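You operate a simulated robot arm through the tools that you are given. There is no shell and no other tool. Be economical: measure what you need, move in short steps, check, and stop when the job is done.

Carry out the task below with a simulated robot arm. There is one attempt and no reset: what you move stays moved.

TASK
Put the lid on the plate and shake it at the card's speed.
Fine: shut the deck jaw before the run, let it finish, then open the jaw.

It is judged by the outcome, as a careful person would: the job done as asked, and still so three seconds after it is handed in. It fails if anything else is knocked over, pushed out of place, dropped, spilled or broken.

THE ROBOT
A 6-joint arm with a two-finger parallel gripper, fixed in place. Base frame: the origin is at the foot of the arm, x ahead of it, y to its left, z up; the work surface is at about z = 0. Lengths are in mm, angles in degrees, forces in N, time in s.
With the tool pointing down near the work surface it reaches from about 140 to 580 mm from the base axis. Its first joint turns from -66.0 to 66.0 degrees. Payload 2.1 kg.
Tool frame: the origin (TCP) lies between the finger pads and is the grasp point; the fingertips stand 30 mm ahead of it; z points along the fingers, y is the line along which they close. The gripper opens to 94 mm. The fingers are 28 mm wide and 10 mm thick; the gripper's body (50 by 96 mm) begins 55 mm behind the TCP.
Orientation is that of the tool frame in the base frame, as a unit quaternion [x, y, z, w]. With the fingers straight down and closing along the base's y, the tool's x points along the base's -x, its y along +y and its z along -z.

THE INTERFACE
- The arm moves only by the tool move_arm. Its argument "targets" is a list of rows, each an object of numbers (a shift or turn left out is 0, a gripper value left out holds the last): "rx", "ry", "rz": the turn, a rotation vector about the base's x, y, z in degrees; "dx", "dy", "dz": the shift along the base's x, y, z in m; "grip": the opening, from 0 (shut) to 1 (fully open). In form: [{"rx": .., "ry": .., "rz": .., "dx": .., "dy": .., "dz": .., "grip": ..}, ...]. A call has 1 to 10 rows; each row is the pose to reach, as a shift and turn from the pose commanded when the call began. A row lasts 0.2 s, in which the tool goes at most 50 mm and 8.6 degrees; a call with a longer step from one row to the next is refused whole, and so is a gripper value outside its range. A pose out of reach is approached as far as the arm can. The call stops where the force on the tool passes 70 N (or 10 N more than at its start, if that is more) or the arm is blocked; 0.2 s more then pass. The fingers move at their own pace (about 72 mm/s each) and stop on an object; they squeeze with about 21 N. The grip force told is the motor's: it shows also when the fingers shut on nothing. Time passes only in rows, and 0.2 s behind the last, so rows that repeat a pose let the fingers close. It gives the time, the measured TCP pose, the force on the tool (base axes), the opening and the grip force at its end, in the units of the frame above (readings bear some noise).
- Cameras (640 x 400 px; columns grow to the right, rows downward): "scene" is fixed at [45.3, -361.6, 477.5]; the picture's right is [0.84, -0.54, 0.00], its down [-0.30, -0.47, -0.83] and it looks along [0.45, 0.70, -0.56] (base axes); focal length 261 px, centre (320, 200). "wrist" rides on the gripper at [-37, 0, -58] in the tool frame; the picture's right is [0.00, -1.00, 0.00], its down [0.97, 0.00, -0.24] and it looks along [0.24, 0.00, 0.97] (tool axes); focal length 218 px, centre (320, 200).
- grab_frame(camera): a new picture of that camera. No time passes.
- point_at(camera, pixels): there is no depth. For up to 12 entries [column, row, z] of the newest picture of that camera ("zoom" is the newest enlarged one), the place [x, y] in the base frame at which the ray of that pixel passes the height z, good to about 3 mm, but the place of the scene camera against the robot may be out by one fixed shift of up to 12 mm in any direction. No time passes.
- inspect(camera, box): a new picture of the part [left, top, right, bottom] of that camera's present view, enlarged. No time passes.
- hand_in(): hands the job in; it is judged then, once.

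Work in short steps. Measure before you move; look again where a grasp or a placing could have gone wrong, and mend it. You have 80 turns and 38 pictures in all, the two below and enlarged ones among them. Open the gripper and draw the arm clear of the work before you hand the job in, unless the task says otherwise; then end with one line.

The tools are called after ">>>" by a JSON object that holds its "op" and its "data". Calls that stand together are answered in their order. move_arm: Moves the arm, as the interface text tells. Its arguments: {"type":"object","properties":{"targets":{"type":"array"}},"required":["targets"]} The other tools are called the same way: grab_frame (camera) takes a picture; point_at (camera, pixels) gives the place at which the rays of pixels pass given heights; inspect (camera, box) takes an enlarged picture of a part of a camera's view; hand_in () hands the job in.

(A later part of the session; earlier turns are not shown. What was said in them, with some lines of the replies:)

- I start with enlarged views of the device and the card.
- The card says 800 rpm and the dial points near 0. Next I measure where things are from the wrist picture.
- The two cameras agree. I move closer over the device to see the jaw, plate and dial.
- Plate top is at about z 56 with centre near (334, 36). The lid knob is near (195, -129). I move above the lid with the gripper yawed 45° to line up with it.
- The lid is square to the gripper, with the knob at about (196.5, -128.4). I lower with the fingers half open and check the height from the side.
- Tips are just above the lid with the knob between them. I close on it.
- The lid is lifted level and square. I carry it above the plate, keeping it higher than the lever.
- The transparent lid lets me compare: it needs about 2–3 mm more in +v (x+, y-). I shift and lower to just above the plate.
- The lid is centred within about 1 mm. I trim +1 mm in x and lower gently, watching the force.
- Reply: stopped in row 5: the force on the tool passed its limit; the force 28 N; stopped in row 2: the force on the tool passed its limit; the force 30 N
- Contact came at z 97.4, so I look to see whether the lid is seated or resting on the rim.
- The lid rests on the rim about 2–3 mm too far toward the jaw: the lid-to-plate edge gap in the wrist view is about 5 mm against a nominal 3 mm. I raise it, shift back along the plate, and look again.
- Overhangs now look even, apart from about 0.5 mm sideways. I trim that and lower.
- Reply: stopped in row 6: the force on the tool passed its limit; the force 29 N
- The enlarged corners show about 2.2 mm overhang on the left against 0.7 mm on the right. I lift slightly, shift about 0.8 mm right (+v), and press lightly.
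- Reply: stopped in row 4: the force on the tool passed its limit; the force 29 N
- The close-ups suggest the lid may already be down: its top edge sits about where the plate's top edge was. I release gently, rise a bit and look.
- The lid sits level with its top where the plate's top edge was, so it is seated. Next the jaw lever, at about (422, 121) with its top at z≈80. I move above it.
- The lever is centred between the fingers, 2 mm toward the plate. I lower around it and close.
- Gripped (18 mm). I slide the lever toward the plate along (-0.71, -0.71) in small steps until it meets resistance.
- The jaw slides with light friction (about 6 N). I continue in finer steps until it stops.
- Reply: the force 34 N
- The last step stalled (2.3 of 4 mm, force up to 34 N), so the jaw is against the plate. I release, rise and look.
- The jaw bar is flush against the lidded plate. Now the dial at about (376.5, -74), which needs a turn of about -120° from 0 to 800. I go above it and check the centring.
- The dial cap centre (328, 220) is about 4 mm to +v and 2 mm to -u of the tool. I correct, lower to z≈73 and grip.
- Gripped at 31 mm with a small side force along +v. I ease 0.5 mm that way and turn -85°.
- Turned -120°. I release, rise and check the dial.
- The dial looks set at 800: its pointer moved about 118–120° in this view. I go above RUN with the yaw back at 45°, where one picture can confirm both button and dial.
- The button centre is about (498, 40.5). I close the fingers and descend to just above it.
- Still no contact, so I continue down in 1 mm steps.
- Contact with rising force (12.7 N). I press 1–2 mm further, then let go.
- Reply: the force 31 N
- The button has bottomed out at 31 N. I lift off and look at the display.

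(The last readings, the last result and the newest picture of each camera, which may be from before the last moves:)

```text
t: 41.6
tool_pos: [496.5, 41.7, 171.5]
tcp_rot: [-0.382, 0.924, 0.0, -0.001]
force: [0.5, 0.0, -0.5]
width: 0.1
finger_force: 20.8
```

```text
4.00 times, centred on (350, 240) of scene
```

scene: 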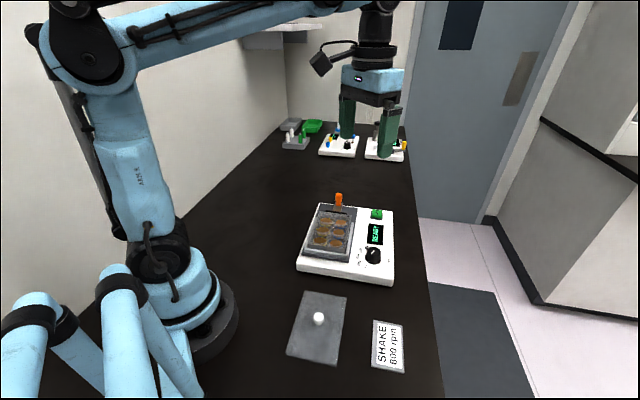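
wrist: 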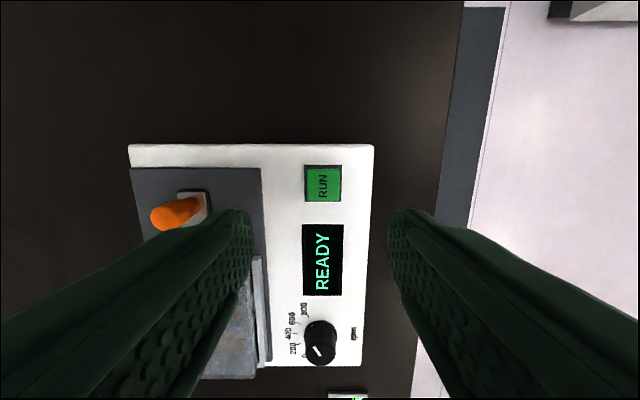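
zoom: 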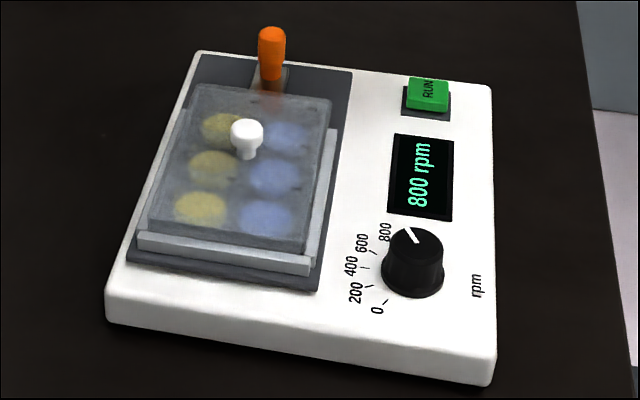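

It is running at "800 rpm". While waiting, I move above the lever (now at about (407, 106)) and let time pass.

>>> {"op": "move_arm", "data": {"targets": [{"dx": -0.03, "dy": 0.02, "grip": 0.5}, {"dx": -0.06, "dy": 0.042}, {"dx": -0.09, "dy": 0.065}, {"dx": -0.09, "dy": 0.065}, {"dx": -0.09, "dy": 0.065}, {"dx": -0.09, "dy": 0.065}, {"dx": -0.09, "dy": 0.065}, {"dx": -0.09, "dy": 0.065}, {"dx": -0.09, "dy": 0.065}, {"dx": -0.09, "dy": 0.065}]}}

>>> {"op": "move_arm", "data": {"targets": [{}, {}, {}, {}, {}, {}, {}, {}, {}, {}]}}

>>> {"op": "move_arm", "data": {"targets": [{}, {}, {}, {}, {}, {}, {}, {}, {}, {}]}}

>>> {"op": "move_arm", "data": {"targets": [{}, {}, {}, {}, {}, {}, {}, {}, {}, {}]}}

>>> {"op": "move_arm", "data": {"targets": [{}, {}, {}, {}, {}, {}, {}, {}, {}, {}]}}

>>> {"op": "move_arm", "data": {"targets": [{}, {}, {}, {}, {}, {}, {}, {}, {}, {}]}}

>>> {"op": "move_arm", "data": {"targets": [{}, {}, {}, {}, {}, {}, {}, {}, {}, {}]}}

>>> {"op": "move_arm", "data": {"targets": [{}, {}, {}, {}, {}, {}, {}, {}, {}, {}]}}

```text
t: 43.8
tool_pos: [407.0, 104.7, 170.1]
tcp_rot: [-0.383, 0.924, -0.001, -0.002]
force: [0.5, -0.6, -0.9]
width: 46.9
finger_force: 0.0
```

```text
t: 46.0
tool_pos: [406.9, 105.6, 170.5]
tcp_rot: [-0.383, 0.924, -0.001, -0.002]
force: [-0.6, 0.0, 0.4]
width: 47.0
finger_force: 0.0
```

```text
t: 48.2
tool_pos: [407.7, 105.0, 171.0]
tcp_rot: [-0.383, 0.924, 0.0, -0.002]
force: [0.2, 0.2, -0.1]
width: 47.0
finger_force: 0.2
```

```text
t: 50.4
tool_pos: [406.3, 103.7, 170.9]
tcp_rot: [-0.382, 0.924, -0.001, -0.001]
force: [-0.3, -0.3, -0.6]
width: 47.2
finger_force: 0.1
```

```text
t: 52.6
tool_pos: [407.2, 104.2, 171.0]
tcp_rot: [-0.383, 0.924, 0.0, -0.001]
force: [0.4, -0.2, 0.3]
width: 47.1
finger_force: 0.1
```

```text
t: 54.8
tool_pos: [407.9, 104.0, 170.9]
tcp_rot: [-0.383, 0.924, -0.001, -0.001]
force: [-0.1, 1.0, 0.7]
width: 47.2
finger_force: 0.0
```

```text
t: 57.0
tool_pos: [408.1, 105.0, 170.7]
tcp_rot: [-0.383, 0.924, 0.0, -0.002]
force: [0.1, -0.7, -0.7]
width: 47.0
finger_force: 0.1
```

```text
t: 59.2
tool_pos: [405.8, 105.3, 170.9]
tcp_rot: [-0.383, 0.924, -0.001, -0.002]
force: [-0.2, -0.3, -0.2]
width: 47.1
finger_force: 0.0
```

I keep waiting for a generous margin before spending the last picture.

>>> {"op": "move_arm", "data": {"targets": [{}, {}, {}, {}, {}, {}, {}, {}, {}, {}]}}

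>>> {"op": "move_arm", "data": {"targets": [{}, {}, {}, {}, {}, {}, {}, {}, {}, {}]}}

>>> {"op": "move_arm", "data": {"targets": [{}, {}, {}, {}, {}, {}, {}, {}, {}, {}]}}

>>> {"op": "move_arm", "data": {"targets": [{}, {}, {}, {}, {}, {}, {}, {}, {}, {}]}}

>>> {"op": "move_arm", "data": {"targets": [{}, {}, {}, {}, {}, {}, {}, {}, {}, {}]}}

>>> {"op": "move_arm", "data": {"targets": [{}, {}, {}, {}, {}, {}, {}, {}, {}, {}]}}

>>> {"op": "move_arm", "data": {"targets": [{}, {}, {}, {}, {}, {}, {}, {}, {}, {}]}}

>>> {"op": "move_arm", "data": {"targets": [{}, {}, {}, {}, {}, {}, {}, {}, {}, {}]}}

>>> {"op": "move_arm", "data": {"targets": [{}, {}, {}, {}, {}, {}, {}, {}, {}, {}]}}

>>> {"op": "move_arm", "data": {"targets": [{}, {}, {}, {}, {}, {}, {}, {}, {}, {}]}}

>>> {"op": "grab_frame", "data": {"camera": "scene"}}

```text
t: 61.4
tool_pos: [407.2, 104.7, 170.2]
tcp_rot: [-0.383, 0.924, -0.001, -0.002]
force: [0.7, 0.3, -0.6]
width: 47.2
finger_force: 0.0
```

```text
t: 63.6
tool_pos: [408.4, 104.8, 169.4]
tcp_rot: [-0.382, 0.924, -0.001, -0.002]
force: [0.1, -0.9, 0.2]
width: 47.1
finger_force: 0.1
```

```text
t: 65.8
tool_pos: [407.3, 105.5, 171.4]
tcp_rot: [-0.382, 0.924, 0.0, -0.001]
force: [0.9, 0.6, -0.3]
width: 46.9
finger_force: 0.2
```

```text
t: 68.0
tool_pos: [406.4, 105.1, 170.5]
tcp_rot: [-0.383, 0.924, 0.0, -0.001]
force: [0.3, 1.2, -0.7]
width: 46.9
finger_force: 0.0
```

```text
t: 70.2
tool_pos: [406.7, 103.8, 170.4]
tcp_rot: [-0.382, 0.924, -0.001, -0.002]
force: [-0.2, 0.1, -0.4]
width: 47.1
finger_force: 0.0
```

```text
t: 72.4
tool_pos: [405.7, 104.3, 169.8]
tcp_rot: [-0.383, 0.924, -0.001, -0.002]
force: [0.5, 0.1, 0.1]
width: 46.8
finger_force: 0.1
```

```text
t: 74.6
tool_pos: [406.9, 104.7, 170.5]
tcp_rot: [-0.383, 0.924, 0.0, -0.002]
force: [0.8, -0.1, 0.0]
width: 47.1
finger_force: 0.1
```

```text
t: 76.8
tool_pos: [406.9, 104.5, 169.4]
tcp_rot: [-0.382, 0.924, -0.001, -0.002]
force: [-0.7, -0.2, 0.3]
width: 46.9
finger_force: 0.1
```

```text
t: 79.0
tool_pos: [407.2, 104.2, 170.6]
tcp_rot: [-0.384, 0.923, -0.001, -0.002]
force: [-0.9, 0.6, -0.8]
width: 47.0
finger_force: 0.1
```

```text
t: 81.2
tool_pos: [407.0, 104.9, 169.7]
tcp_rot: [-0.383, 0.924, 0.0, -0.001]
force: [-0.7, 1.0, 0.6]
width: 47.2
finger_force: 0.0
```

```text
0 pictures are left
```

scene: 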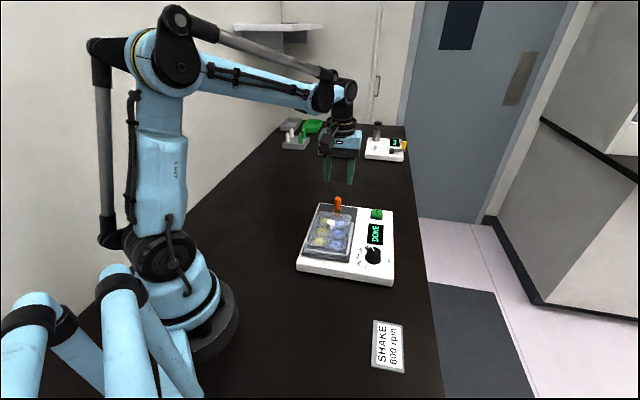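

The display reads DONE. I lower around the lever and grip it.

>>> {"op": "move_arm", "data": {"targets": [{"dz": -0.03}, {"dz": -0.06}, {"dz": -0.075}, {"dz": -0.083}, {"dz": -0.083, "grip": 0}, {"dz": -0.083, "grip": 0}, {"dz": -0.083, "grip": 0}]}}

```text
t: 82.8
tool_pos: [408.7, 104.6, 86.7]
tcp_rot: [-0.383, 0.924, 0.001, -0.002]
force: [0.3, 1.6, 0.6]
width: 18.4
finger_force: 21.5
```

Gripped at 18.4 mm. I slide the jaw back to its open position.

>>> {"op": "move_arm", "data": {"targets": [{"dx": 0.002, "dy": 0.002}, {"dx": 0.004, "dy": 0.004}, {"dx": 0.006, "dy": 0.006}, {"dx": 0.008, "dy": 0.008}, {"dx": 0.01, "dy": 0.01}, {"dx": 0.012, "dy": 0.012}, {"dx": 0.014, "dy": 0.014}, {"dx": 0.014, "dy": 0.014}]}}

>>> {"op": "move_arm", "data": {"targets": [{"dx": 0.0007, "dy": 0.0007}, {"dx": 0.0014, "dy": 0.0014}, {"dx": 0.0014, "dy": 0.0014}]}}

```text
t: 84.6
tool_pos: [421.4, 118.4, 86.8]
tcp_rot: [-0.382, 0.924, 0.0, -0.002]
force: [3.6, 1.7, -0.4]
width: 17.9
finger_force: 21.3
```

```text
t: 85.4
tool_pos: [422.3, 118.8, 88.0]
tcp_rot: [-0.382, 0.924, -0.002, -0.004]
force: [-4.7, -5.3, -0.8]
width: 18.3
finger_force: 20.4
```

The lever is back at its start position, and the force reversed there (end stop). I release and withdraw.

>>> {"op": "move_arm", "data": {"targets": [{"grip": 0.5}, {"grip": 0.5}, {"grip": 0.5}, {"dz": 0.03, "grip": 0.5}, {"dz": 0.07}, {"dz": 0.11}, {"dz": 0.15}, {"dz": 0.15}]}}

```text
t: 87.2
tool_pos: [424.1, 118.3, 234.9]
tcp_rot: [-0.383, 0.924, 0.0, -0.002]
force: [0.0, 0.6, -0.3]
width: 47.2
finger_force: 0.0
```

>>> {"op": "hand_in", "data": {}}

```text
The job is handed in.
```

The lid is on the plate, the shake ran at 800 rpm with the jaw shut until the display read DONE, and I then opened the jaw and handed in. I had no pictures left after DONE, so the open jaw is known only from the lever's position and force readings.
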